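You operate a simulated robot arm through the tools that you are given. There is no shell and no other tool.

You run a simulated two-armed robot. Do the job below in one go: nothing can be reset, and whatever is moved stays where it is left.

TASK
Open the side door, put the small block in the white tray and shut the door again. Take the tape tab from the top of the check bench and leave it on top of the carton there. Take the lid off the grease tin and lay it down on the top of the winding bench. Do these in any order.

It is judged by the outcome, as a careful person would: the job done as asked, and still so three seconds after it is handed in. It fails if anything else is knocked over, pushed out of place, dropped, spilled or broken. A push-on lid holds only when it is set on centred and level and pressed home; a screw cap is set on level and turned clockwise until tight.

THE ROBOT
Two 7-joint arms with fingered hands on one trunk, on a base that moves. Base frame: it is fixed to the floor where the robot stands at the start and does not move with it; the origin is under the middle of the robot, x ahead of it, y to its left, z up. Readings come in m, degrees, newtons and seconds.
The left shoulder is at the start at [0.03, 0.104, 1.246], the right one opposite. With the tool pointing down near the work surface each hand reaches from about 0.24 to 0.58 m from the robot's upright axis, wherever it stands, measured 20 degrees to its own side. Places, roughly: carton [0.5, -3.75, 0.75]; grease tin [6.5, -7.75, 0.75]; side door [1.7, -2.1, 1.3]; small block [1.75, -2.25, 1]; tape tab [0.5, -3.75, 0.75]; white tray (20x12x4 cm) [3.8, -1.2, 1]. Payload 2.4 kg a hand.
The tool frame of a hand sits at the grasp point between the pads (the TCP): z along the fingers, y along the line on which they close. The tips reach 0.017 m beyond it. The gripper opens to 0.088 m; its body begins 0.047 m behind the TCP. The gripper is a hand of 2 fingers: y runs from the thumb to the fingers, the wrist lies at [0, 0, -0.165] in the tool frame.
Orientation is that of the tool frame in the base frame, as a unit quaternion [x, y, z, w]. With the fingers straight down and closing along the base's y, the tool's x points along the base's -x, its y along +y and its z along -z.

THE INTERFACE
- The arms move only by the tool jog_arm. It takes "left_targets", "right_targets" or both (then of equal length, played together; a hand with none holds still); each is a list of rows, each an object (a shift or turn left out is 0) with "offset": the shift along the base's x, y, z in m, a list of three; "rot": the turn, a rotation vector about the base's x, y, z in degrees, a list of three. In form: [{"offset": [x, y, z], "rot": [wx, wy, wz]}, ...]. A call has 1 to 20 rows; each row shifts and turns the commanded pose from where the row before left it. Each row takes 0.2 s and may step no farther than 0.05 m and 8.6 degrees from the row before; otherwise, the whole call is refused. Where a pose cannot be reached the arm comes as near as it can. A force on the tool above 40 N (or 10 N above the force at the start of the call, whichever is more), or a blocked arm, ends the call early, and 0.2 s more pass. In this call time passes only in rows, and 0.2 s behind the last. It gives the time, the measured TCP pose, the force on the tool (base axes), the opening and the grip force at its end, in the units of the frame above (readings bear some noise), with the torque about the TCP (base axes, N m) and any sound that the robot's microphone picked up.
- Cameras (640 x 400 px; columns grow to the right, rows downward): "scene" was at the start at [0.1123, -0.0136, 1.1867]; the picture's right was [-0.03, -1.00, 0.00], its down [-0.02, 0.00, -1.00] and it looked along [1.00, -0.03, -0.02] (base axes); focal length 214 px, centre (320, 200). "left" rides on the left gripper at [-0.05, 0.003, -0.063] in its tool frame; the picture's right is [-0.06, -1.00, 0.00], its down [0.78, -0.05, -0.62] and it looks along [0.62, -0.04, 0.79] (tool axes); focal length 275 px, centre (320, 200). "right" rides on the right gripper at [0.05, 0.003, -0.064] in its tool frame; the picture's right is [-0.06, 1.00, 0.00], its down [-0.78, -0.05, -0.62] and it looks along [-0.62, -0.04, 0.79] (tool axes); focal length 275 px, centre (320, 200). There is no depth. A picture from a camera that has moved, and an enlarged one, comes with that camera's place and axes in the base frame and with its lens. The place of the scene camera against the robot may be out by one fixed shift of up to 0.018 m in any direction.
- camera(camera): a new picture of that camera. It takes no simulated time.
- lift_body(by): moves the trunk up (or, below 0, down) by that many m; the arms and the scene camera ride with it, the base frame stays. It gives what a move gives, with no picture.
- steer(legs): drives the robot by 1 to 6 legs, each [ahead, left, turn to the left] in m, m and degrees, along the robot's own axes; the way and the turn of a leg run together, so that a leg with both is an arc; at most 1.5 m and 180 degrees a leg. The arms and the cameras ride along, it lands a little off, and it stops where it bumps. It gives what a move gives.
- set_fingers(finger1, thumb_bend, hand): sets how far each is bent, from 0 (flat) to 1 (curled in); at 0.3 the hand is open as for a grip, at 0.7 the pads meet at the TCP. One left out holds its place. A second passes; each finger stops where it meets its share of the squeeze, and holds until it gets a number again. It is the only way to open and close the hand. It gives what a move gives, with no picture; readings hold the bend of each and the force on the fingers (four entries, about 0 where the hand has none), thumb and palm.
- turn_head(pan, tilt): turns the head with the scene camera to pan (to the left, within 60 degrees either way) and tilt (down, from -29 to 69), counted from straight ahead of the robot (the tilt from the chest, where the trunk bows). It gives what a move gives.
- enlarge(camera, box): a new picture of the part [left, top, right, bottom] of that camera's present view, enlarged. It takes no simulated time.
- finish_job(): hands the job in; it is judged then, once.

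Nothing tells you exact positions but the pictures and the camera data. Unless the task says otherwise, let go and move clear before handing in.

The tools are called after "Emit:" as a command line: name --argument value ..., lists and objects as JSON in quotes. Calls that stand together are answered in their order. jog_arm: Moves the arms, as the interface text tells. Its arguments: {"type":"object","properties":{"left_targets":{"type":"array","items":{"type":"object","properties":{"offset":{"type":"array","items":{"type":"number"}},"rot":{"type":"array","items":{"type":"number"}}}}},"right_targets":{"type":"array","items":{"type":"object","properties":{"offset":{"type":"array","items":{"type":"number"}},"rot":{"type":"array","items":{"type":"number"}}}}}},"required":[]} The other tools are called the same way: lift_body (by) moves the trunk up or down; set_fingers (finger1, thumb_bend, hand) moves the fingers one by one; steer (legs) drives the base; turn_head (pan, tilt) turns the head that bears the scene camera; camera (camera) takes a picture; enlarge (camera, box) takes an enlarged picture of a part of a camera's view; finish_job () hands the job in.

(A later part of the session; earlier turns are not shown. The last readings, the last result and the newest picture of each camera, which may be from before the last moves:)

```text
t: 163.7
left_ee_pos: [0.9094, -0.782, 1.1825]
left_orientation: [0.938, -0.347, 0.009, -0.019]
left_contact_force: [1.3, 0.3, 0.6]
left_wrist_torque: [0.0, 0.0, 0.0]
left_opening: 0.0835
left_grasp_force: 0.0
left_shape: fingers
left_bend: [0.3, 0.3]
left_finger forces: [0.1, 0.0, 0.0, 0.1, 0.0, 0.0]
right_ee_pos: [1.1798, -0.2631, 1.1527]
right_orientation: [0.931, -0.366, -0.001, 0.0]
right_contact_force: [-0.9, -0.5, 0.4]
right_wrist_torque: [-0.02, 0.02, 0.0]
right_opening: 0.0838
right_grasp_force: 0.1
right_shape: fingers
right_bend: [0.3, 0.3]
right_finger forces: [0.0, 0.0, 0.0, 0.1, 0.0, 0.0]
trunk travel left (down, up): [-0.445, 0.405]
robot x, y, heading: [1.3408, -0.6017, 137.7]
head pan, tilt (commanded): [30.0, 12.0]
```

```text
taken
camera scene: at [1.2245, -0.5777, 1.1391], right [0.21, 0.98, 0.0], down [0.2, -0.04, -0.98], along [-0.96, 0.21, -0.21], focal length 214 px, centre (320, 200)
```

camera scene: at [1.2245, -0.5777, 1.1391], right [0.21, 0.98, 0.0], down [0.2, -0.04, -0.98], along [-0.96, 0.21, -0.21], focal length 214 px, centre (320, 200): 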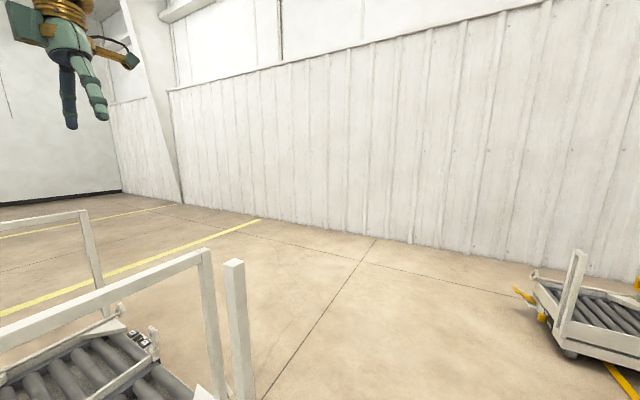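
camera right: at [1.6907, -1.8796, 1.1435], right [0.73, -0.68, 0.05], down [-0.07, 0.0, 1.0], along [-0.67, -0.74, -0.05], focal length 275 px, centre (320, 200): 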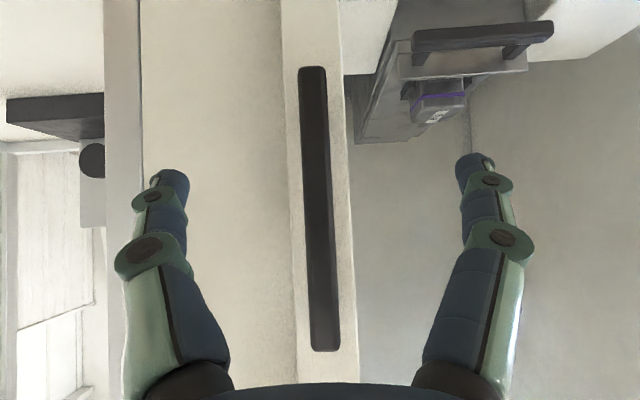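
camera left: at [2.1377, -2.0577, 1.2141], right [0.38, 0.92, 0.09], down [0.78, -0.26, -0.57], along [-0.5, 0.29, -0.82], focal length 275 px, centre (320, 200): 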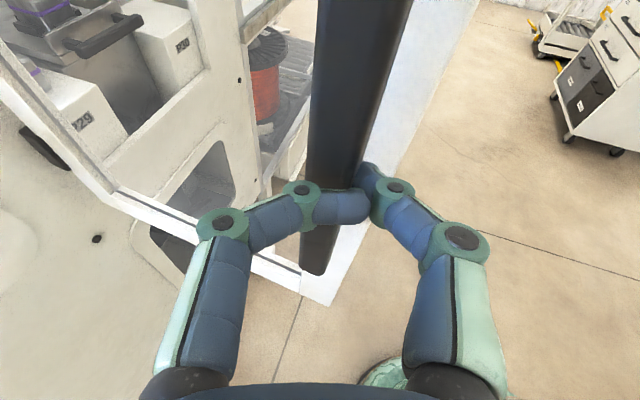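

Open floor lies ahead around the conveyor's near end. I'll drive on and then turn left to look toward the bench side.

Emit:
steer --legs '[[1.25, 0, 0], [0, 0, 90]]'

Emit:
turn_head --pan 15 --tilt 12

Emit:
camera --camera "scene"

```text
t: 173.8
left_ee_pos: [0.5843, -0.1945, 1.1838]
left_orientation: [0.914, 0.405, -0.007, -0.02]
left_contact_force: [-0.2, -0.7, -0.7]
left_wrist_torque: [-0.02, 0.01, -0.01]
left_opening: 0.0837
left_grasp_force: 0.0
left_shape: fingers
left_bend: [0.3, 0.3]
left_finger forces: [0.1, 0.0, 0.1, 0.0, 0.0, 0.1]
right_ee_pos: [0.0735, 0.089, 1.1522]
right_orientation: [0.922, 0.387, 0.001, 0.001]
right_contact_force: [0.0, 0.7, 0.0]
right_wrist_torque: [-0.04, 0.02, 0.01]
right_opening: 0.0833
right_grasp_force: 0.1
right_shape: fingers
right_bend: [0.3, 0.3]
right_finger forces: [0.0, 0.1, 0.0, 0.0, 0.1, 0.0]
trunk travel left (down, up): [-0.445, 0.405]
robot x, y, heading: [0.419, 0.2414, -133.6]
head pan, tilt (commanded): [30.0, 12.0]
```

```text
t: 174.6
left_ee_pos: [0.584, -0.1951, 1.1833]
left_orientation: [0.914, 0.404, -0.007, -0.02]
left_contact_force: [0.5, -0.6, 0.1]
left_wrist_torque: [0.0, 0.02, 0.01]
left_opening: 0.0834
left_grasp_force: 0.1
left_shape: fingers
left_bend: [0.3, 0.3]
left_finger forces: [0.1, 0.0, 0.0, 0.0, 0.0, 0.0]
right_ee_pos: [0.0736, 0.0894, 1.1517]
right_orientation: [0.922, 0.387, 0.0, 0.001]
right_contact_force: [-0.6, 0.8, 0.0]
right_wrist_torque: [0.01, 0.01, -0.01]
right_opening: 0.0837
right_grasp_force: 0.0
right_shape: fingers
right_bend: [0.3, 0.3]
right_finger forces: [0.0, 0.1, 0.0, 0.1, 0.0, 0.0]
trunk travel left (down, up): [-0.445, 0.405]
robot x, y, heading: [0.4219, 0.2442, -133.7]
head pan, tilt (commanded): [15.0, 12.0]
```

```text
taken
camera scene: at [0.3486, 0.1301, 1.1391], right [-0.88, 0.48, 0.0], down [0.1, 0.18, -0.98], along [-0.47, -0.86, -0.21], focal length 214 px, centre (320, 200)
```

scene: 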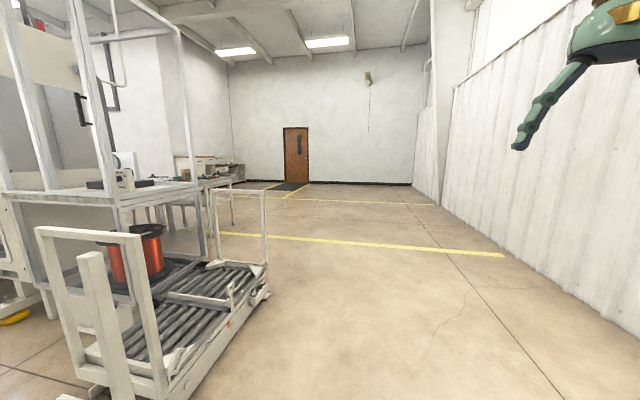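

The floor ahead is clear; the check bench is beyond the conveyor cabinet on the left. I'll drive forward past the conveyor.

Emit:
steer --legs '[[1.1, 0, 3.5], [1.1, 0, 0]]'

Emit:
turn_head --pan 45 --tilt 12

Emit:
camera --camera "scene"

```text
t: 185.4
left_ee_pos: [-0.8069, -1.8306, 1.1821]
left_orientation: [0.9, 0.436, -0.008, -0.02]
left_contact_force: [0.6, 0.1, -0.8]
left_wrist_torque: [-0.01, -0.04, 0.01]
left_opening: 0.0835
left_grasp_force: 0.1
left_shape: fingers
left_bend: [0.3, 0.3]
left_finger forces: [0.0, 0.0, 0.0, 0.1, 0.1, 0.0]
right_ee_pos: [-1.336, -1.5812, 1.1527]
right_orientation: [0.909, 0.418, 0.001, 0.001]
right_contact_force: [-0.1, -0.3, -0.7]
right_wrist_torque: [0.0, 0.0, 0.0]
right_opening: 0.0837
right_grasp_force: 0.1
right_shape: fingers
right_bend: [0.3, 0.3]
right_finger forces: [0.1, 0.1, 0.0, 0.0, 0.0, 0.0]
trunk travel left (down, up): [-0.445, 0.405]
robot x, y, heading: [-0.9991, -1.4077, -129.7]
head pan, tilt (commanded): [15.0, 12.0]
```

```text
t: 186.3
left_ee_pos: [-0.8059, -1.8308, 1.1817]
left_orientation: [0.9, 0.436, -0.007, -0.02]
left_contact_force: [0.2, 0.2, -0.3]
left_wrist_torque: [0.0, 0.01, 0.0]
left_opening: 0.0835
left_grasp_force: 0.1
left_shape: fingers
left_bend: [0.3, 0.3]
left_finger forces: [0.0, 0.0, 0.0, 0.0, 0.0, 0.0]
right_ee_pos: [-1.3356, -1.5809, 1.1542]
right_orientation: [0.908, 0.418, 0.0, 0.0]
right_contact_force: [0.6, -0.1, 0.1]
right_wrist_torque: [0.01, 0.01, -0.01]
right_opening: 0.0833
right_grasp_force: 0.0
right_shape: fingers
right_bend: [0.3, 0.3]
right_finger forces: [0.0, 0.0, 0.0, 0.0, 0.1, 0.1]
trunk travel left (down, up): [-0.445, 0.405]
robot x, y, heading: [-1.0014, -1.4055, -129.6]
head pan, tilt (commanded): [45.0, 12.0]
```

```text
taken
camera scene: at [-1.0289, -1.5311, 1.1316], right [-1.0, 0.04, 0.0], down [0.01, 0.29, -0.96], along [-0.03, -0.96, -0.29], focal length 214 px, centre (320, 200)
```

scene: 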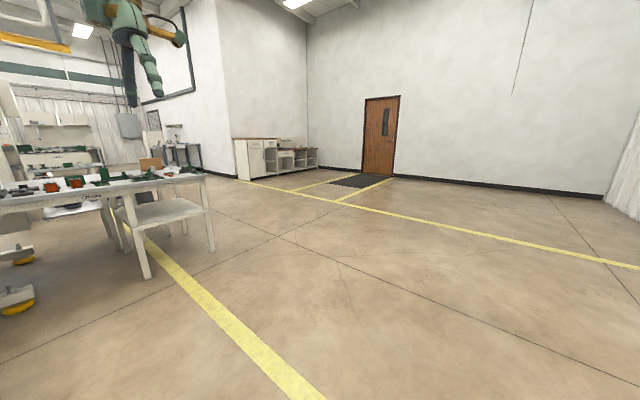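

The check bench with a carton on it is ahead-left, and its far side looks open. I'll drive around to that side.

Emit:
steer --legs '[[1.45, 0, 0], [0, 0, 90], [1.3, 0, 0]]'

Emit:
turn_head --pan 25 --tilt 20

Emit:
camera --camera "scene"

```text
t: 203.4
left_ee_pos: [-0.4699, -3.0875, 1.1827]
left_orientation: [0.305, 0.952, -0.019, -0.008]
left_contact_force: [0.8, 0.1, 0.0]
left_wrist_torque: [0.0, 0.0, 0.01]
left_opening: 0.0835
left_grasp_force: 0.1
left_shape: fingers
left_bend: [0.3, 0.3]
left_finger forces: [0.0, 0.1, 0.0, 0.0, 0.0, 0.1]
right_ee_pos: [-0.6913, -3.6281, 1.152]
right_orientation: [0.324, 0.946, 0.001, 0.001]
right_contact_force: [0.1, 0.7, 0.3]
right_wrist_torque: [0.03, 0.0, -0.04]
right_opening: 0.0836
right_grasp_force: 0.0
right_shape: fingers
right_bend: [0.3, 0.3]
right_finger forces: [0.0, 0.1, 0.0, 0.0, 0.0, 0.1]
trunk travel left (down, up): [-0.445, 0.405]
robot x, y, heading: [-0.8852, -3.3027, -37.0]
head pan, tilt (commanded): [45.0, 12.0]
```

```text
t: 204.2
left_ee_pos: [-0.4702, -3.0874, 1.1825]
left_orientation: [0.306, 0.952, -0.02, -0.008]
left_contact_force: [0.7, 0.0, -0.6]
left_wrist_torque: [-0.01, 0.04, 0.0]
left_opening: 0.0836
left_grasp_force: 0.0
left_shape: fingers
left_bend: [0.3, 0.3]
left_finger forces: [0.0, 0.1, 0.0, 0.0, 0.0, 0.1]
right_ee_pos: [-0.6943, -3.6282, 1.1525]
right_orientation: [0.326, 0.945, 0.001, 0.0]
right_contact_force: [0.0, 0.4, 0.5]
right_wrist_torque: [0.0, -0.02, -0.01]
right_opening: 0.0836
right_grasp_force: 0.0
right_shape: fingers
right_bend: [0.3, 0.3]
right_finger forces: [0.0, 0.0, 0.1, 0.0, 0.0, 0.1]
trunk travel left (down, up): [-0.445, 0.405]
robot x, y, heading: [-0.8873, -3.3052, -36.8]
head pan, tilt (commanded): [25.0, 20.0]
```

```text
taken
camera scene: at [-0.7789, -3.3494, 1.1261], right [-0.21, -0.98, 0.0], down [-0.33, 0.07, -0.94], along [0.92, -0.19, -0.34], focal length 214 px, centre (320, 200)
```

scene: 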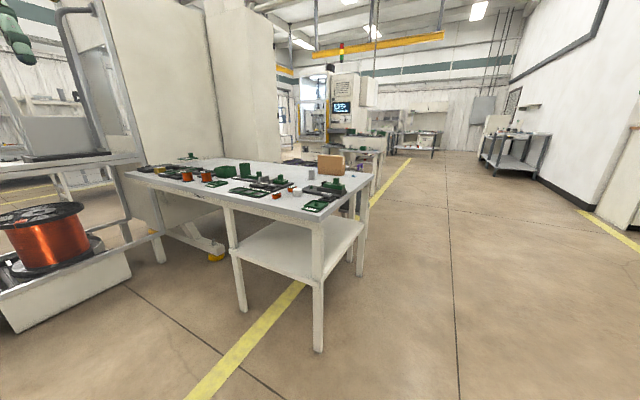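

The check bench is in view with a small carton on it. I'll zoom in on its top.

Emit:
enlarge --camera "scene" --box '[120, 140, 380, 230]'

Emit:
enlarge --camera "scene" --box '[270, 140, 390, 220]'

```text
2.46 times, centred on (250, 185) of scene
camera zoom: at [-0.7789, -3.3494, 1.1261], right [-0.21, -0.98, 0.0], down [-0.33, 0.07, -0.94], along [0.92, -0.19, -0.34], focal length 528 px, centre (492, 237)
```

zoom: 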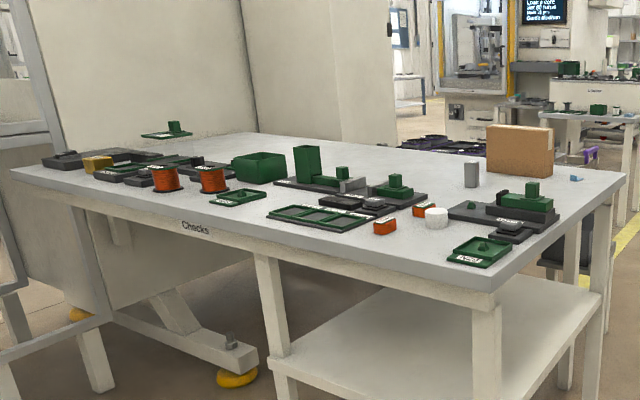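

```text
5.00 times, centred on (330, 180) of scene
camera zoom: at [-0.7789, -3.3494, 1.1261], right [-0.21, -0.98, 0.0], down [-0.33, 0.07, -0.94], along [0.92, -0.19, -0.34], focal length 1072 px, centre (270, 300)
```

zoom: 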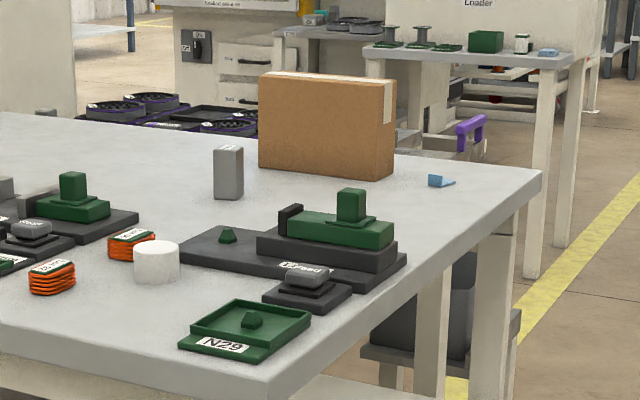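

The blue folded tab beside the carton at the bench's far corner is the tape tab. I'll drive to the bench end next to it and turn to face it.

Emit:
steer --legs '[[1.31, -0.1, 0], [0, 0, 86.8]]'

Emit:
turn_head --pan 0 --tilt 35

Emit:
camera --camera "scene"

```text
t: 214.5
left_ee_pos: [-0.0778, -3.7496, 1.1833]
left_orientation: [-0.42, 0.907, -0.02, 0.007]
left_contact_force: [-0.8, 0.0, -0.3]
left_wrist_torque: [0.01, 0.01, 0.01]
left_opening: 0.0835
left_grasp_force: 0.2
left_shape: fingers
left_bend: [0.3, 0.3]
left_finger forces: [0.0, 0.0, 0.0, 0.0, 0.1, 0.1]
right_ee_pos: [0.4436, -4.0166, 1.1525]
right_orientation: [-0.402, 0.916, 0.001, -0.001]
right_contact_force: [0.1, -0.6, 0.3]
right_wrist_torque: [0.0, 0.0, 0.01]
right_opening: 0.0836
right_grasp_force: 0.0
right_shape: fingers
right_bend: [0.3, 0.3]
right_finger forces: [0.0, 0.0, 0.0, 0.1, 0.1, 0.0]
trunk travel left (down, up): [-0.445, 0.405]
robot x, y, heading: [0.1006, -4.1807, 48.1]
head pan, tilt (commanded): [25.0, 20.0]
```

```text
t: 215.4
left_ee_pos: [-0.0769, -3.7486, 1.1828]
left_orientation: [-0.42, 0.907, -0.019, 0.007]
left_contact_force: [-0.1, -0.5, -0.4]
left_wrist_torque: [-0.02, -0.01, 0.01]
left_opening: 0.0836
left_grasp_force: 0.1
left_shape: fingers
left_bend: [0.3, 0.3]
left_finger forces: [0.0, 0.0, 0.0, 0.0, 0.1, 0.1]
right_ee_pos: [0.4431, -4.0166, 1.1525]
right_orientation: [-0.402, 0.916, 0.001, 0.0]
right_contact_force: [0.0, 0.7, -0.9]
right_wrist_torque: [0.01, 0.02, 0.01]
right_opening: 0.0836
right_grasp_force: 0.0
right_shape: fingers
right_bend: [0.3, 0.3]
right_finger forces: [0.0, 0.0, 0.1, 0.0, 0.0, 0.1]
trunk travel left (down, up): [-0.445, 0.405]
robot x, y, heading: [0.1017, -4.1847, 48.3]
head pan, tilt (commanded): [0.0, 35.0]
```

```text
taken
camera scene: at [0.1731, -4.1053, 1.1023], right [0.75, -0.67, 0.0], down [-0.38, -0.43, -0.82], along [0.55, 0.61, -0.57], focal length 214 px, centre (320, 200)
```

scene: 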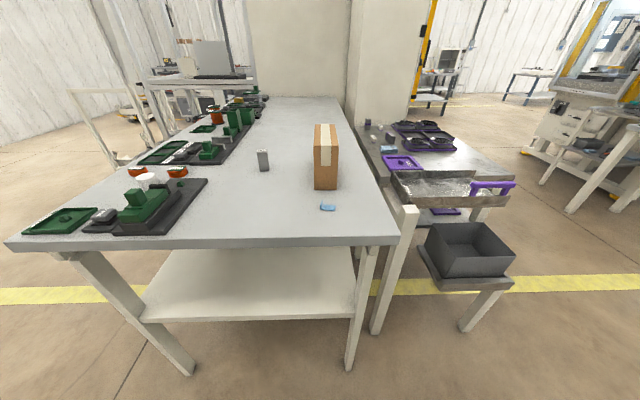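

I'm facing the bench end: carton with a blue tape tab just in front of it. Zooming in.

Emit:
enlarge --camera "scene" --box '[280, 110, 380, 230]'

Emit:
enlarge --camera "scene" --box '[305, 190, 355, 222]'

Emit:
camera --camera "right"

```text
3.33 times, centred on (330, 170) of scene
camera zoom: at [0.1731, -4.1053, 1.1023], right [0.75, -0.67, 0.0], down [-0.38, -0.43, -0.82], along [0.55, 0.61, -0.57], focal length 715 px, centre (287, 300)
```

zoom: 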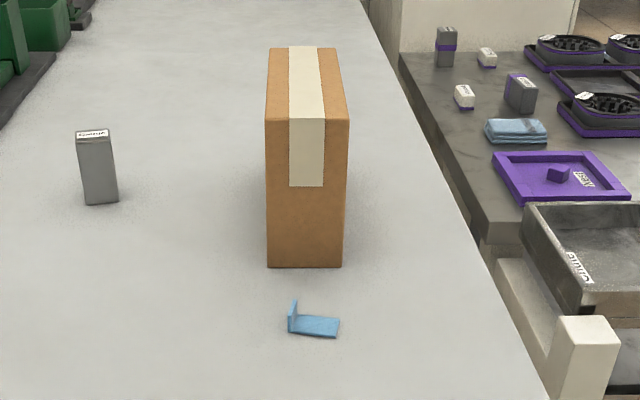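

```text
12.50 times, centred on (330, 206) of scene
camera zoom: at [0.1731, -4.1053, 1.1023], right [0.75, -0.67, 0.0], down [-0.38, -0.43, -0.82], along [0.55, 0.61, -0.57], focal length 2681 px, centre (195, 125)
```

zoom: 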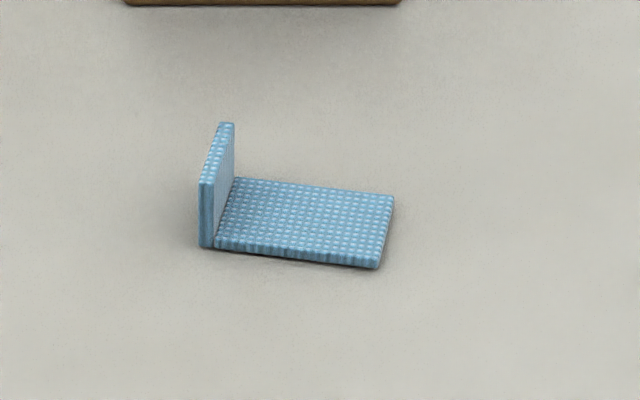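

```text
taken
camera right: at [0.4067, -4.0512, 1.2155], right [-0.69, 0.72, 0.0], down [0.57, 0.54, 0.62], along [0.44, 0.43, -0.79], focal length 275 px, centre (320, 200)
```

right: 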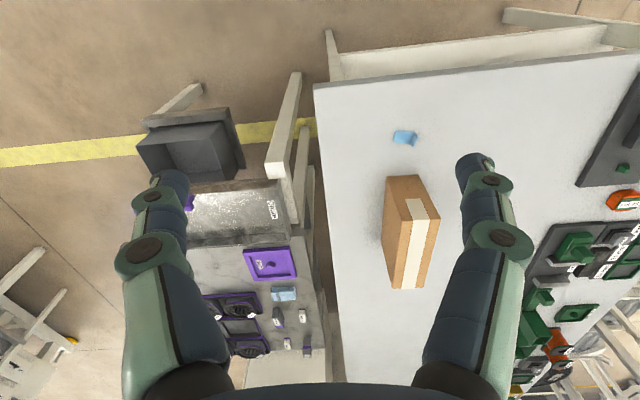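

The tab is an L-shaped piece with a thin upright flap about 1.5 cm high. I'll close the right hand briefly in the air to see how the fingertips meet.

Emit:
set_fingers --hand "right" --finger1 0.68 --thumb_bend 0.68

Emit:
turn_head --pan -15 --tilt 5

Emit:
camera --camera "scene"

Emit:
enlarge --camera "right" --box '[120, 100, 520, 350]'

```text
t: 216.4
left_ee_pos: [-0.0768, -3.7492, 1.182]
left_orientation: [-0.42, 0.907, -0.02, 0.007]
left_contact_force: [-0.1, -0.5, -0.2]
left_wrist_torque: [0.0, -0.03, -0.01]
left_opening: 0.0835
left_grasp_force: 0.1
left_shape: fingers
left_bend: [0.3, 0.3]
left_finger forces: [0.0, 0.0, 0.0, 0.0, 0.1, 0.0]
right_ee_pos: [0.4418, -4.0169, 1.1519]
right_orientation: [-0.402, 0.916, 0.001, -0.001]
right_contact_force: [0.2, 0.5, 0.4]
right_wrist_torque: [-0.03, -0.02, 0.0]
right_opening: 0.0004
right_grasp_force: 0.1
right_shape: fingers
right_bend: [0.68, 0.68]
right_finger forces: [0.1, 0.1, 0.1, 0.1, 0.0, 0.0]
trunk travel left (down, up): [-0.445, 0.405]
robot x, y, heading: [0.1003, -4.1819, 48.4]
head pan, tilt (commanded): [0.0, 35.0]
```

```text
t: 217.4
left_ee_pos: [-0.0763, -3.7501, 1.1829]
left_orientation: [-0.42, 0.907, -0.019, 0.007]
left_contact_force: [-0.2, 0.2, 1.0]
left_wrist_torque: [-0.01, 0.01, -0.01]
left_opening: 0.0836
left_grasp_force: 0.1
left_shape: fingers
left_bend: [0.3, 0.3]
left_finger forces: [0.2, 0.1, 0.0, 0.0, 0.0, 0.1]
right_ee_pos: [0.4424, -4.0161, 1.1521]
right_orientation: [-0.402, 0.916, 0.001, 0.0]
right_contact_force: [-0.3, 1.1, 0.4]
right_wrist_torque: [-0.04, -0.02, -0.01]
right_opening: 0.0005
right_grasp_force: 0.0
right_shape: fingers
right_bend: [0.68, 0.68]
right_finger forces: [0.0, 0.0, 0.1, 0.1, 0.0, 0.0]
trunk travel left (down, up): [-0.445, 0.405]
robot x, y, heading: [0.1013, -4.1799, 47.9]
head pan, tilt (commanded): [-15.0, 5.0]
```

```text
taken
camera scene: at [0.1913, -4.1207, 1.1503], right [0.55, -0.84, 0.0], down [-0.07, -0.05, -1.0], along [0.83, 0.55, -0.09], focal length 214 px, centre (320, 200)
```

scene: 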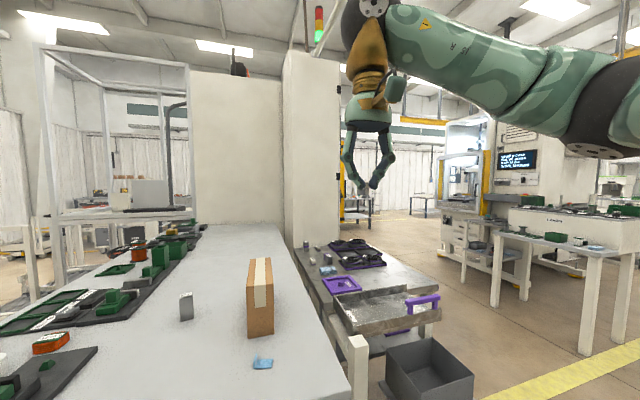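

```text
1.60 times, centred on (320, 225) of right
camera zoom: at [0.4067, -4.0512, 1.2155], right [-0.69, 0.72, 0.0], down [0.57, 0.54, 0.62], along [0.44, 0.43, -0.79], focal length 440 px, centre (320, 160)
```

zoom: 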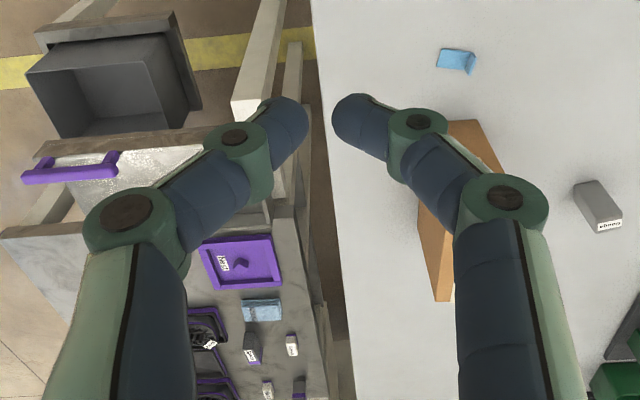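

Emit:
enlarge --camera "scene" --box '[320, 80, 420, 205]'

```text
3.20 times, centred on (370, 142) of scene
camera zoom: at [0.1913, -4.1207, 1.1503], right [0.55, -0.84, 0.0], down [-0.07, -0.05, -1.0], along [0.83, 0.55, -0.09], focal length 686 px, centre (160, 384)
```

zoom: 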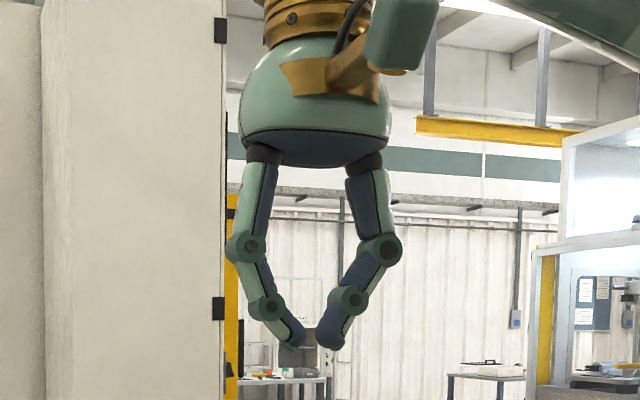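

The fingertips meet first, so pinching the thin flap at the tips will work. I'll lower the trunk, turn the hand to match the flap's angle, and move above it.

Emit:
lift_body --by -0.18

Emit:
jog_arm --right_targets '[{"offset": [0.0, 0.03, 0.0], "rot": [0, 0, -6.2]}, {"offset": [0.0, 0.03, 0.0], "rot": [0, 0, -6.2]}, {"offset": [0, 0.03, 0]}, {"offset": [0, 0.03, 0]}, {"offset": [0, 0.03, 0]}]'

Emit:
set_fingers --hand "right" --finger1 0.5 --thumb_bend 0.5

Emit:
camera --camera "right"

Emit:
turn_head --pan 0 --tilt 35

Emit:
camera --camera "scene"

```text
t: 219.4
left_ee_pos: [-0.0768, -3.7497, 1.0034]
left_orientation: [-0.42, 0.907, -0.02, 0.006]
left_contact_force: [0.1, 0.5, 0.3]
left_wrist_torque: [-0.01, 0.02, 0.0]
left_opening: 0.0835
left_grasp_force: 0.0
left_shape: fingers
left_bend: [0.3, 0.3]
left_finger forces: [0.1, 0.0, 0.1, 0.0, 0.1, 0.0]
right_ee_pos: [0.4426, -4.0169, 0.9734]
right_orientation: [-0.402, 0.916, 0.0, -0.001]
right_contact_force: [0.5, 0.2, 0.2]
right_wrist_torque: [-0.01, 0.01, 0.0]
right_opening: 0.0004
right_grasp_force: 0.0
right_shape: fingers
right_bend: [0.68, 0.68]
right_finger forces: [0.1, 0.0, 0.1, 0.1, 0.0, 0.1]
trunk travel left (down, up): [-0.265, 0.585]
robot x, y, heading: [0.1062, -4.1858, 48.2]
head pan, tilt (commanded): [-15.0, 5.0]
```

```text
t: 220.6
left_ee_pos: [-0.0767, -3.748, 1.0028]
left_orientation: [-0.421, 0.907, -0.02, 0.007]
left_contact_force: [-0.9, -1.0, 0.6]
left_wrist_torque: [-0.02, 0.05, 0.0]
left_opening: 0.0837
left_grasp_force: 0.0
left_shape: fingers
left_bend: [0.3, 0.3]
left_finger forces: [0.1, 0.1, 0.0, 0.0, 0.0, 0.1]
right_ee_pos: [0.4423, -3.8636, 0.9724]
right_orientation: [-0.3, 0.954, 0.001, 0.0]
right_contact_force: [0.4, 0.8, -1.0]
right_wrist_torque: [0.01, 0.0, -0.01]
right_opening: 0.0006
right_grasp_force: 0.0
right_shape: fingers
right_bend: [0.68, 0.68]
right_finger forces: [0.1, 0.0, 0.0, 0.0, 0.1, 0.0]
trunk travel left (down, up): [-0.265, 0.585]
robot x, y, heading: [0.1054, -4.1792, 48.2]
head pan, tilt (commanded): [-15.0, 5.0]
```

```text
t: 221.6
left_ee_pos: [-0.0764, -3.7506, 1.0022]
left_orientation: [-0.42, 0.907, -0.02, 0.007]
left_contact_force: [-0.8, -0.5, -1.0]
left_wrist_torque: [0.0, 0.01, -0.02]
left_opening: 0.0835
left_grasp_force: 0.1
left_shape: fingers
left_bend: [0.3, 0.3]
left_finger forces: [0.1, 0.0, 0.1, 0.0, 0.0, 0.0]
right_ee_pos: [0.4409, -3.8634, 0.9727]
right_orientation: [-0.301, 0.954, 0.001, 0.0]
right_contact_force: [0.5, -0.8, 0.7]
right_wrist_torque: [-0.04, 0.0, -0.01]
right_opening: 0.039
right_grasp_force: 0.2
right_shape: fingers
right_bend: [0.5, 0.5]
right_finger forces: [0.1, 0.0, 0.0, 0.0, 0.0, 0.0]
trunk travel left (down, up): [-0.265, 0.585]
robot x, y, heading: [0.1024, -4.1813, 48.3]
head pan, tilt (commanded): [-15.0, 5.0]
```

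```text
taken
camera right: at [0.3992, -3.8893, 1.0357], right [-0.52, 0.85, 0.0], down [0.67, 0.41, 0.62], along [0.53, 0.32, -0.79], focal length 275 px, centre (320, 200)
```

right: 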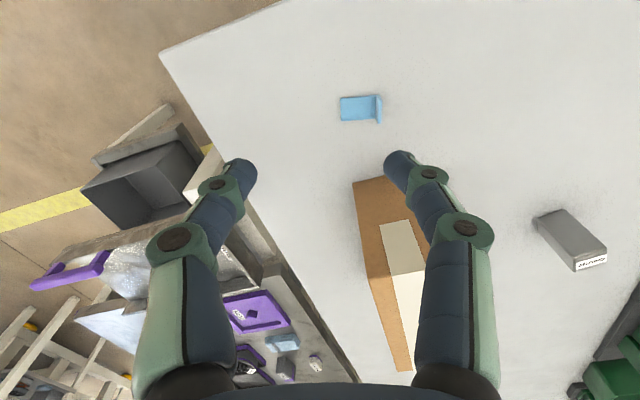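

```text
t: 222.5
left_ee_pos: [-0.0771, -3.75, 1.0024]
left_orientation: [-0.42, 0.907, -0.019, 0.007]
left_contact_force: [0.3, 0.1, -0.4]
left_wrist_torque: [0.02, -0.01, 0.0]
left_opening: 0.0832
left_grasp_force: 0.1
left_shape: fingers
left_bend: [0.3, 0.3]
left_finger forces: [0.1, 0.0, 0.0, 0.0, 0.0, 0.0]
right_ee_pos: [0.4434, -3.864, 0.972]
right_orientation: [-0.3, 0.954, 0.001, -0.001]
right_contact_force: [0.8, -0.7, 0.5]
right_wrist_torque: [0.02, 0.03, 0.02]
right_opening: 0.0387
right_grasp_force: 0.1
right_shape: fingers
right_bend: [0.5, 0.5]
right_finger forces: [0.1, 0.1, 0.1, 0.0, 0.0, 0.1]
trunk travel left (down, up): [-0.265, 0.585]
robot x, y, heading: [0.1015, -4.1816, 48.1]
head pan, tilt (commanded): [0.0, 35.0]
```

```text
taken
camera scene: at [0.1769, -4.1012, 0.9215], right [0.75, -0.67, 0.0], down [-0.38, -0.43, -0.82], along [0.55, 0.61, -0.57], focal length 214 px, centre (320, 200)
```

scene: 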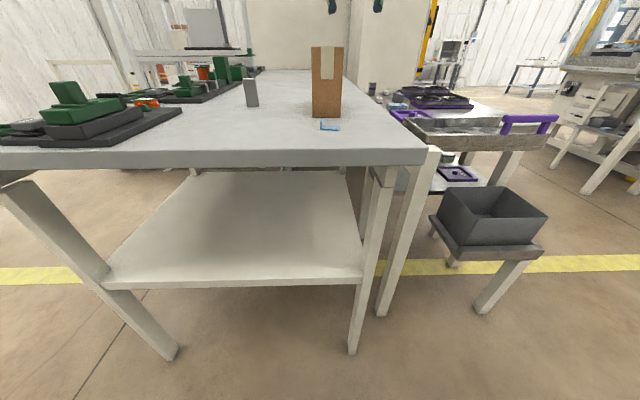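

The table top is near z≈0.81 and the flap at about (0.441, −3.809). I'll move above it and lower to z≈0.89 for a close look.

Emit:
jog_arm --right_targets '[{"offset": [-0.0005, 0.014, -0.01]}, {"offset": [-0.0005, 0.014, -0.02]}, {"offset": [-0.0005, 0.014, -0.025]}, {"offset": [-0.0005, 0.013, -0.025]}]'

Emit:
camera --camera "right"

Emit:
enlarge --camera "scene" --box '[270, 30, 390, 150]'

```text
t: 223.5
left_ee_pos: [-0.0761, -3.7497, 1.0031]
left_orientation: [-0.421, 0.907, -0.02, 0.007]
left_contact_force: [0.0, 0.2, -0.3]
left_wrist_torque: [-0.04, 0.03, 0.03]
left_opening: 0.0837
left_grasp_force: 0.2
left_shape: fingers
left_bend: [0.3, 0.3]
left_finger forces: [0.0, 0.1, 0.1, 0.0, 0.1, 0.0]
right_ee_pos: [0.4408, -3.8108, 0.8936]
right_orientation: [-0.301, 0.954, 0.002, -0.001]
right_contact_force: [-0.1, 0.1, 0.0]
right_wrist_torque: [0.03, -0.01, 0.01]
right_opening: 0.0388
right_grasp_force: 0.2
right_shape: fingers
right_bend: [0.5, 0.5]
right_finger forces: [0.1, 0.0, 0.0, 0.1, 0.0, 0.0]
trunk travel left (down, up): [-0.265, 0.585]
robot x, y, heading: [0.1024, -4.184, 48.1]
head pan, tilt (commanded): [0.0, 35.0]
```

```text
taken
camera right: at [0.3981, -3.836, 0.9562], right [-0.52, 0.85, 0.0], down [0.67, 0.41, 0.62], along [0.53, 0.32, -0.79], focal length 275 px, centre (320, 200)
```

right: 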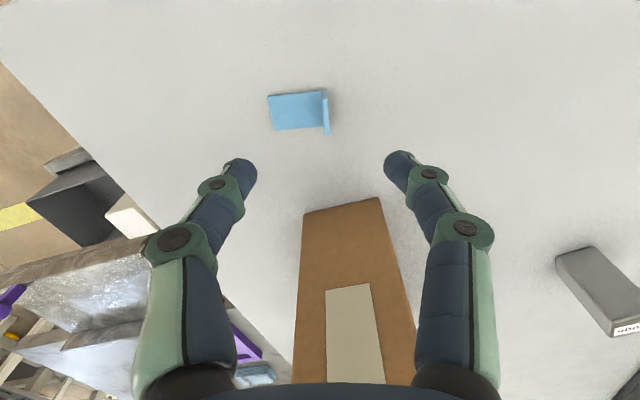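

```text
3.33 times, centred on (330, 90) of scene
camera zoom: at [0.1768, -4.1012, 0.9214], right [0.75, -0.67, 0.0], down [-0.38, -0.43, -0.82], along [0.55, 0.61, -0.57], focal length 715 px, centre (287, 567)
```

zoom: 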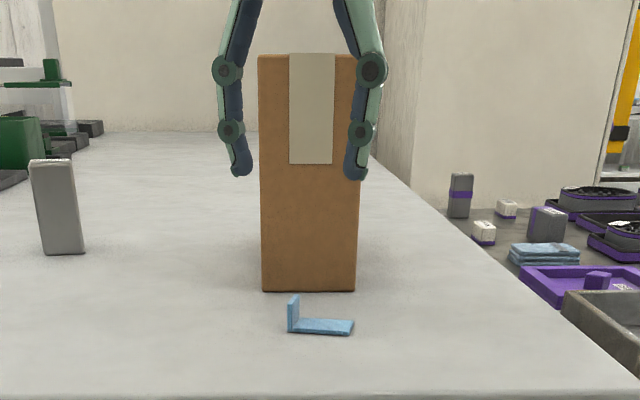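

The flap is within 5 mm of my hand's centre line. I'll fine-adjust position and angle, narrow the fingers a bit and go lower.

Emit:
set_fingers --hand "right" --finger1 0.56 --thumb_bend 0.56

Emit:
jog_arm --right_targets '[{"offset": [0.0006, 0.0024, -0.02], "rot": [0, 0, 6]}, {"offset": [0.0006, 0.0024, -0.02]}, {"offset": [0, 0, -0.015]}]'

Emit:
camera --camera "right"

Emit:
enlarge --camera "scene" --box '[290, 70, 370, 140]'

```text
t: 224.5
left_ee_pos: [-0.076, -3.7504, 1.0032]
left_orientation: [-0.42, 0.907, -0.02, 0.006]
left_contact_force: [0.6, 0.0, 0.4]
left_wrist_torque: [0.04, 0.0, -0.02]
left_opening: 0.0836
left_grasp_force: 0.0
left_shape: fingers
left_bend: [0.3, 0.3]
left_finger forces: [0.0, 0.1, 0.0, 0.1, 0.0, 0.0]
right_ee_pos: [0.442, -3.8101, 0.8932]
right_orientation: [-0.301, 0.954, 0.0, 0.0]
right_contact_force: [-0.6, -0.5, 0.4]
right_wrist_torque: [-0.01, -0.02, 0.04]
right_opening: 0.0261
right_grasp_force: 0.0
right_shape: fingers
right_bend: [0.56, 0.56]
right_finger forces: [0.0, 0.0, 0.0, 0.1, 0.0, 0.0]
trunk travel left (down, up): [-0.265, 0.585]
robot x, y, heading: [0.101, -4.1834, 48.1]
head pan, tilt (commanded): [0.0, 35.0]
```

```text
t: 225.3
left_ee_pos: [-0.0771, -3.7484, 1.0039]
left_orientation: [-0.421, 0.907, -0.019, 0.007]
left_contact_force: [-0.2, 0.0, 0.8]
left_wrist_torque: [0.03, -0.01, 0.04]
left_opening: 0.0839
left_grasp_force: 0.0
left_shape: fingers
left_bend: [0.3, 0.3]
left_finger forces: [0.0, 0.0, 0.1, 0.0, 0.0, 0.1]
right_ee_pos: [0.4415, -3.806, 0.8367]
right_orientation: [-0.35, 0.937, 0.0, -0.001]
right_contact_force: [-0.4, 0.0, -0.5]
right_wrist_torque: [0.02, 0.01, 0.01]
right_opening: 0.0261
right_grasp_force: 0.0
right_shape: fingers
right_bend: [0.56, 0.56]
right_finger forces: [0.0, 0.0, 0.1, 0.1, 0.0, 0.1]
trunk travel left (down, up): [-0.265, 0.585]
robot x, y, heading: [0.1035, -4.1827, 48.0]
head pan, tilt (commanded): [0.0, 35.0]
```

```text
taken
camera right: at [0.4017, -3.8355, 0.9001], right [-0.61, 0.79, 0.0], down [0.62, 0.48, 0.62], along [0.49, 0.38, -0.79], focal length 275 px, centre (320, 200)
```

right: 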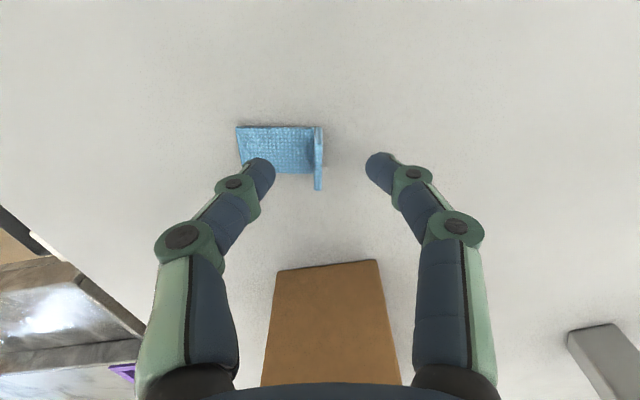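

```text
5.71 times, centred on (330, 105) of scene
camera zoom: at [0.1768, -4.1012, 0.9214], right [0.75, -0.67, 0.0], down [-0.38, -0.43, -0.82], along [0.55, 0.61, -0.57], focal length 1226 px, centre (263, 743)
```

zoom: 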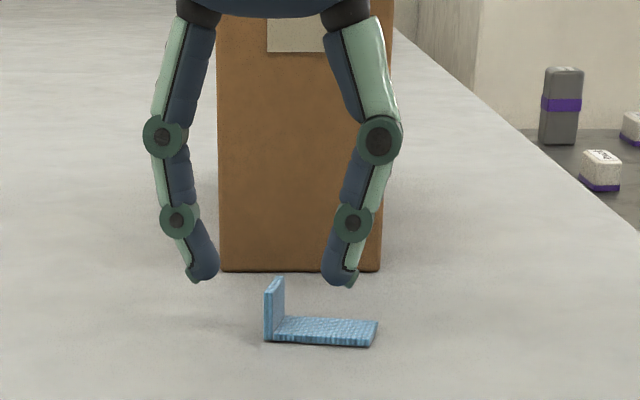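

The flap is well centred between the fingertips. I'll lower 17 mm and close.

Emit:
jog_arm --right_targets '[{"offset": [0, 0, -0.009]}, {"offset": [0, 0, -0.008]}]'

Emit:
enlarge --camera "scene" --box '[290, 70, 370, 140]'

```text
t: 225.9
left_ee_pos: [-0.0773, -3.7504, 1.0039]
left_orientation: [-0.42, 0.907, -0.019, 0.007]
left_contact_force: [0.4, -0.6, -0.9]
left_wrist_torque: [0.0, 0.01, 0.0]
left_opening: 0.0835
left_grasp_force: 0.1
left_shape: fingers
left_bend: [0.3, 0.3]
left_finger forces: [0.0, 0.0, 0.0, 0.0, 0.0, 0.1]
right_ee_pos: [0.442, -3.8067, 0.823]
right_orientation: [-0.35, 0.937, 0.003, 0.001]
right_contact_force: [2.0, -0.2, 28.4]
right_wrist_torque: [-0.49, -0.48, 0.01]
right_opening: 0.0261
right_grasp_force: 14.3
right_shape: fingers
right_bend: [0.56, 0.6]
right_finger forces: [0.1, 0.0, 0.0, 0.0, 28.0, 0.1]
trunk travel left (down, up): [-0.265, 0.585]
robot x, y, heading: [0.1009, -4.1804, 48.3]
head pan, tilt (commanded): [0.0, 35.0]
```

```text
5.71 times, centred on (330, 105) of scene
camera zoom: at [0.176, -4.1023, 0.9222], right [0.75, -0.67, 0.0], down [-0.38, -0.43, -0.82], along [0.55, 0.61, -0.57], focal length 1226 px, centre (263, 743)
```

zoom: 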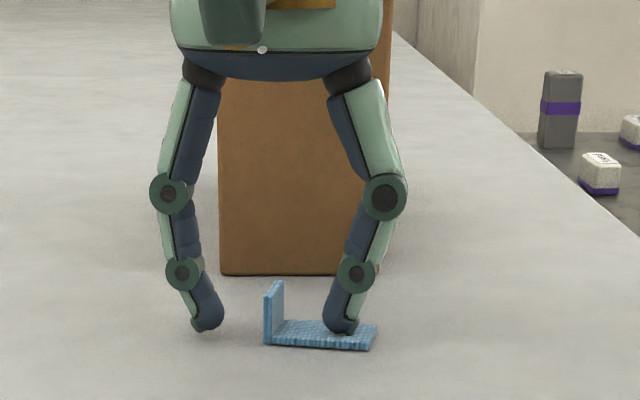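

The thumb touched the tab's base, so the bench is slightly higher than thought. I'll raise 4 mm and close.

Emit:
jog_arm --right_targets '[{"offset": [0, 0, 0.004]}]'

Emit:
set_fingers --hand "right" --finger1 0.7 --thumb_bend 0.7

Emit:
enlarge --camera "scene" --box '[290, 70, 370, 140]'

Emit:
camera --camera "right"

```text
t: 226.3
left_ee_pos: [-0.0772, -3.7495, 1.0026]
left_orientation: [-0.421, 0.907, -0.019, 0.007]
left_contact_force: [0.2, 0.1, -0.3]
left_wrist_torque: [-0.04, -0.01, 0.0]
left_opening: 0.0838
left_grasp_force: 0.0
left_shape: fingers
left_bend: [0.3, 0.3]
left_finger forces: [0.0, 0.0, 0.0, 0.1, 0.1, 0.0]
right_ee_pos: [0.442, -3.8065, 0.8236]
right_orientation: [-0.349, 0.937, 0.002, -0.001]
right_contact_force: [2.5, 2.4, 12.4]
right_wrist_torque: [-0.16, -0.25, 0.07]
right_opening: 0.0256
right_grasp_force: 6.2
right_shape: fingers
right_bend: [0.56, 0.58]
right_finger forces: [0.0, 0.0, 0.0, 0.1, 13.0, 0.1]
trunk travel left (down, up): [-0.265, 0.585]
robot x, y, heading: [0.1003, -4.1819, 48.3]
head pan, tilt (commanded): [0.0, 35.0]
```

```text
t: 227.3
left_ee_pos: [-0.0785, -3.7495, 1.0035]
left_orientation: [-0.421, 0.907, -0.02, 0.006]
left_contact_force: [-0.4, 0.1, -0.6]
left_wrist_torque: [-0.01, 0.03, -0.02]
left_opening: 0.0836
left_grasp_force: 0.0
left_shape: fingers
left_bend: [0.3, 0.3]
left_finger forces: [0.0, 0.0, 0.0, 0.0, 0.0, 0.0]
right_ee_pos: [0.4425, -3.806, 0.8232]
right_orientation: [-0.349, 0.937, 0.001, 0.0]
right_contact_force: [-0.4, -0.6, -0.1]
right_wrist_torque: [-0.03, 0.01, 0.02]
right_opening: 0.0001
right_grasp_force: 0.6
right_shape: fingers
right_bend: [0.69, 0.69]
right_finger forces: [0.4, 0.0, 0.0, 0.1, 0.5, 0.1]
trunk travel left (down, up): [-0.265, 0.585]
robot x, y, heading: [0.103, -4.1818, 48.1]
head pan, tilt (commanded): [0.0, 35.0]
```

```text
5.71 times, centred on (330, 105) of scene
camera zoom: at [0.1768, -4.1012, 0.9214], right [0.75, -0.67, 0.0], down [-0.38, -0.43, -0.82], along [0.55, 0.61, -0.57], focal length 1226 px, centre (263, 743)
```

zoom: 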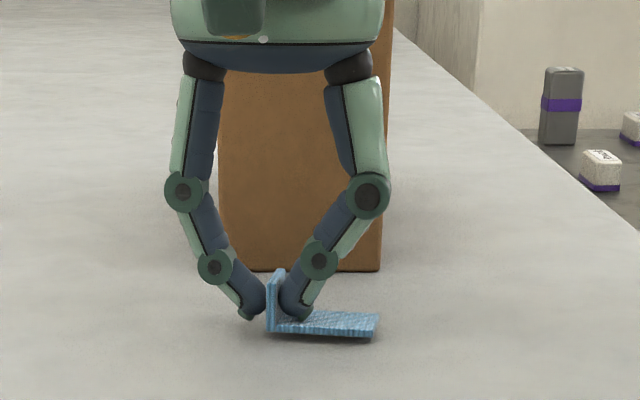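

```text
taken
camera right: at [0.4023, -3.8368, 0.8869], right [-0.61, 0.79, 0.0], down [0.63, 0.48, 0.62], along [0.49, 0.38, -0.79], focal length 275 px, centre (320, 200)
```

right: 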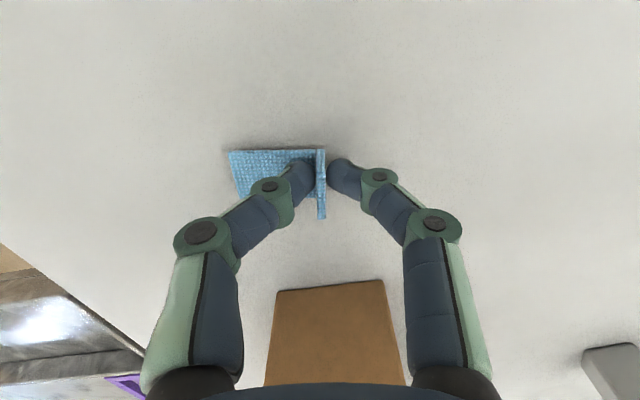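

The fingertips hold the flap with light force. I'll squeeze a little more and lift.

Emit:
set_fingers --hand "right" --finger1 0.77 --thumb_bend 0.77

Emit:
jog_arm --right_targets '[{"offset": [0, 0, 0.015]}, {"offset": [0, 0, 0.025]}]'

Emit:
camera --camera "right"

Emit:
enlarge --camera "scene" --box '[270, 30, 390, 150]'

```text
t: 228.3
left_ee_pos: [-0.0777, -3.7496, 1.0017]
left_orientation: [-0.42, 0.907, -0.02, 0.008]
left_contact_force: [0.0, 0.3, -0.9]
left_wrist_torque: [-0.02, 0.01, 0.02]
left_opening: 0.0835
left_grasp_force: 0.0
left_shape: fingers
left_bend: [0.3, 0.3]
left_finger forces: [0.0, 0.0, 0.0, 0.0, 0.0, 0.0]
right_ee_pos: [0.442, -3.8063, 0.8243]
right_orientation: [-0.351, 0.937, 0.001, 0.001]
right_contact_force: [0.0, 0.1, -0.3]
right_wrist_torque: [-0.01, 0.01, 0.02]
right_opening: 0.0
right_grasp_force: 4.6
right_shape: fingers
right_bend: [0.73, 0.73]
right_finger forces: [4.4, 0.1, 0.0, 0.0, 4.6, 0.0]
trunk travel left (down, up): [-0.265, 0.585]
robot x, y, heading: [0.0994, -4.1833, 48.2]
head pan, tilt (commanded): [0.0, 35.0]
```

```text
t: 228.9
left_ee_pos: [-0.0765, -3.7502, 1.0024]
left_orientation: [-0.42, 0.907, -0.02, 0.007]
left_contact_force: [0.2, 0.3, -0.5]
left_wrist_torque: [0.0, 0.02, 0.0]
left_opening: 0.0835
left_grasp_force: 0.0
left_shape: fingers
left_bend: [0.3, 0.3]
left_finger forces: [0.0, 0.0, 0.1, 0.0, 0.1, 0.0]
right_ee_pos: [0.4437, -3.8055, 0.8649]
right_orientation: [-0.35, 0.937, 0.002, -0.001]
right_contact_force: [-0.1, -0.5, -0.2]
right_wrist_torque: [-0.04, 0.01, 0.02]
right_opening: 0.0
right_grasp_force: 5.0
right_shape: fingers
right_bend: [0.73, 0.72]
right_finger forces: [4.4, 0.0, 0.1, 0.0, 4.7, 0.0]
trunk travel left (down, up): [-0.265, 0.585]
robot x, y, heading: [0.1034, -4.1803, 48.6]
head pan, tilt (commanded): [0.0, 35.0]
```

```text
taken
camera right: at [0.4034, -3.8366, 0.9274], right [-0.61, 0.79, 0.0], down [0.63, 0.48, 0.62], along [0.49, 0.38, -0.79], focal length 275 px, centre (320, 200)
```

right: 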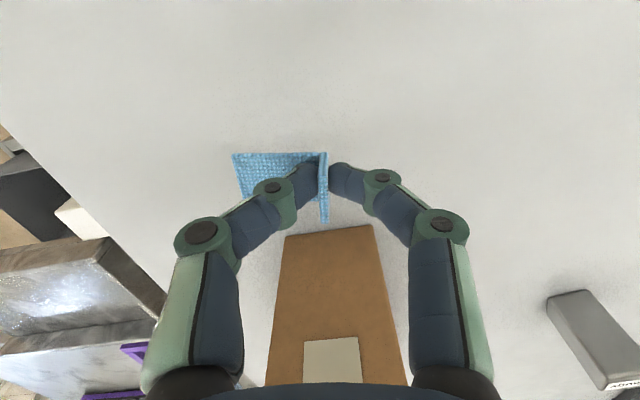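

```text
3.33 times, centred on (330, 90) of scene
camera zoom: at [0.1768, -4.1012, 0.9214], right [0.75, -0.67, 0.0], down [-0.38, -0.43, -0.82], along [0.55, 0.61, -0.57], focal length 715 px, centre (287, 567)
```

zoom: 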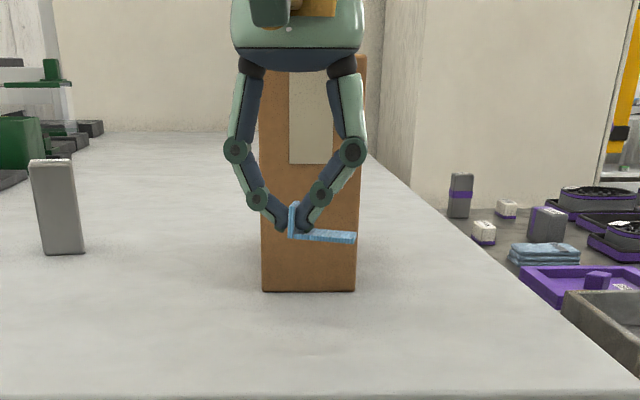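

The tab is lifted cleanly. The carton's top is about 5.5 × 17 cm at z≈0.925. I'll raise the tab above it and drive 10 cm closer.

Emit:
jog_arm --right_targets '[{"offset": [0, 0, 0.04]}, {"offset": [0, 0, 0.045]}, {"offset": [0, 0, 0.045]}]'

Emit:
steer --legs '[[0.1, 0, 0]]'

Emit:
turn_head --pan -5 --tilt 25

Emit:
camera --camera "scene"

Emit:
camera --camera "right"

```text
t: 229.7
left_ee_pos: [-0.078, -3.7495, 1.0033]
left_orientation: [-0.42, 0.907, -0.02, 0.008]
left_contact_force: [0.7, -0.5, -0.4]
left_wrist_torque: [0.04, 0.01, 0.01]
left_opening: 0.0835
left_grasp_force: 0.0
left_shape: fingers
left_bend: [0.3, 0.3]
left_finger forces: [0.1, 0.0, 0.1, 0.1, 0.1, 0.1]
right_ee_pos: [0.4402, -3.8061, 0.9959]
right_orientation: [-0.35, 0.937, -0.001, -0.001]
right_contact_force: [-0.1, 0.4, -0.5]
right_wrist_torque: [-0.03, -0.01, 0.02]
right_opening: 0.0
right_grasp_force: 4.7
right_shape: fingers
right_bend: [0.74, 0.72]
right_finger forces: [4.5, 0.0, 0.0, 0.0, 4.7, 0.1]
trunk travel left (down, up): [-0.265, 0.585]
robot x, y, heading: [0.1003, -4.1829, 47.9]
head pan, tilt (commanded): [0.0, 35.0]
```

```text
t: 230.8
left_ee_pos: [-0.0104, -3.6753, 1.0023]
left_orientation: [-0.419, 0.908, -0.019, 0.007]
left_contact_force: [0.6, 0.7, -0.2]
left_wrist_torque: [-0.01, 0.03, 0.01]
left_opening: 0.0838
left_grasp_force: 0.1
left_shape: fingers
left_bend: [0.3, 0.3]
left_finger forces: [0.1, 0.0, 0.0, 0.0, 0.0, 0.1]
right_ee_pos: [0.507, -3.7326, 0.9942]
right_orientation: [-0.349, 0.937, 0.001, -0.001]
right_contact_force: [0.3, -0.5, 0.0]
right_wrist_torque: [-0.02, 0.01, 0.02]
right_opening: 0.0
right_grasp_force: 4.4
right_shape: fingers
right_bend: [0.74, 0.72]
right_finger forces: [4.4, 0.1, 0.0, 0.1, 4.6, 0.0]
trunk travel left (down, up): [-0.265, 0.585]
robot x, y, heading: [0.1668, -4.1072, 48.3]
head pan, tilt (commanded): [0.0, 35.0]
```

```text
t: 231.6
left_ee_pos: [-0.0106, -3.6764, 1.0018]
left_orientation: [-0.42, 0.907, -0.02, 0.007]
left_contact_force: [0.1, -0.9, -0.4]
left_wrist_torque: [0.0, 0.0, 0.0]
left_opening: 0.0835
left_grasp_force: 0.1
left_shape: fingers
left_bend: [0.3, 0.3]
left_finger forces: [0.0, 0.0, 0.0, 0.1, 0.1, 0.0]
right_ee_pos: [0.5068, -3.7319, 0.9943]
right_orientation: [-0.349, 0.937, 0.002, 0.0]
right_contact_force: [-0.1, -0.6, 0.6]
right_wrist_torque: [-0.02, 0.02, -0.02]
right_opening: 0.0
right_grasp_force: 4.2
right_shape: fingers
right_bend: [0.74, 0.72]
right_finger forces: [4.5, 0.0, 0.0, 0.0, 4.6, 0.0]
trunk travel left (down, up): [-0.265, 0.585]
robot x, y, heading: [0.1698, -4.1057, 48.2]
head pan, tilt (commanded): [-5.0, 25.0]
```

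```text
taken
camera scene: at [0.2514, -4.0298, 0.9371], right [0.68, -0.73, 0.0], down [-0.31, -0.29, -0.91], along [0.66, 0.62, -0.42], focal length 214 px, centre (320, 200)
```

scene: 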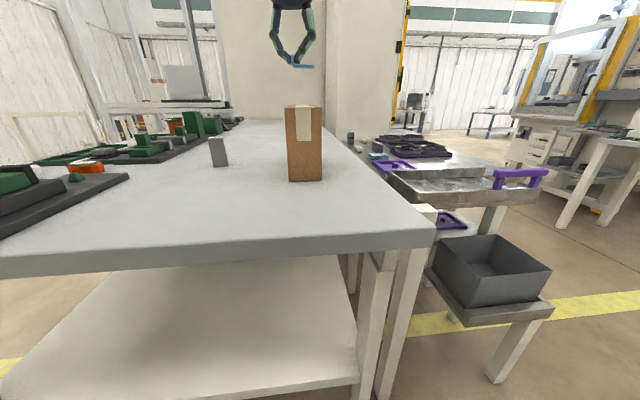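

```text
taken
camera right: at [0.467, -3.7625, 1.0582], right [-0.61, 0.79, 0.0], down [0.63, 0.48, 0.62], along [0.49, 0.38, -0.79], focal length 275 px, centre (320, 200)
```

right: 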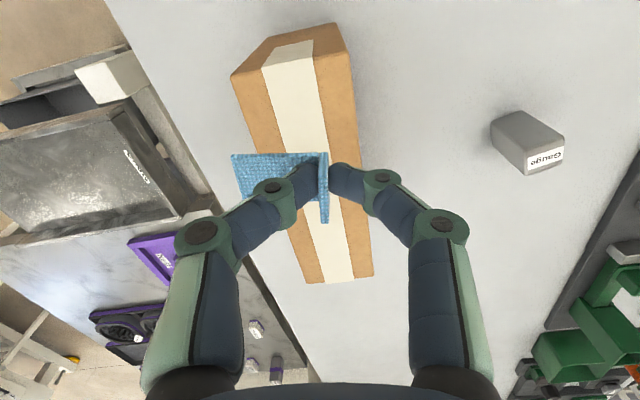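

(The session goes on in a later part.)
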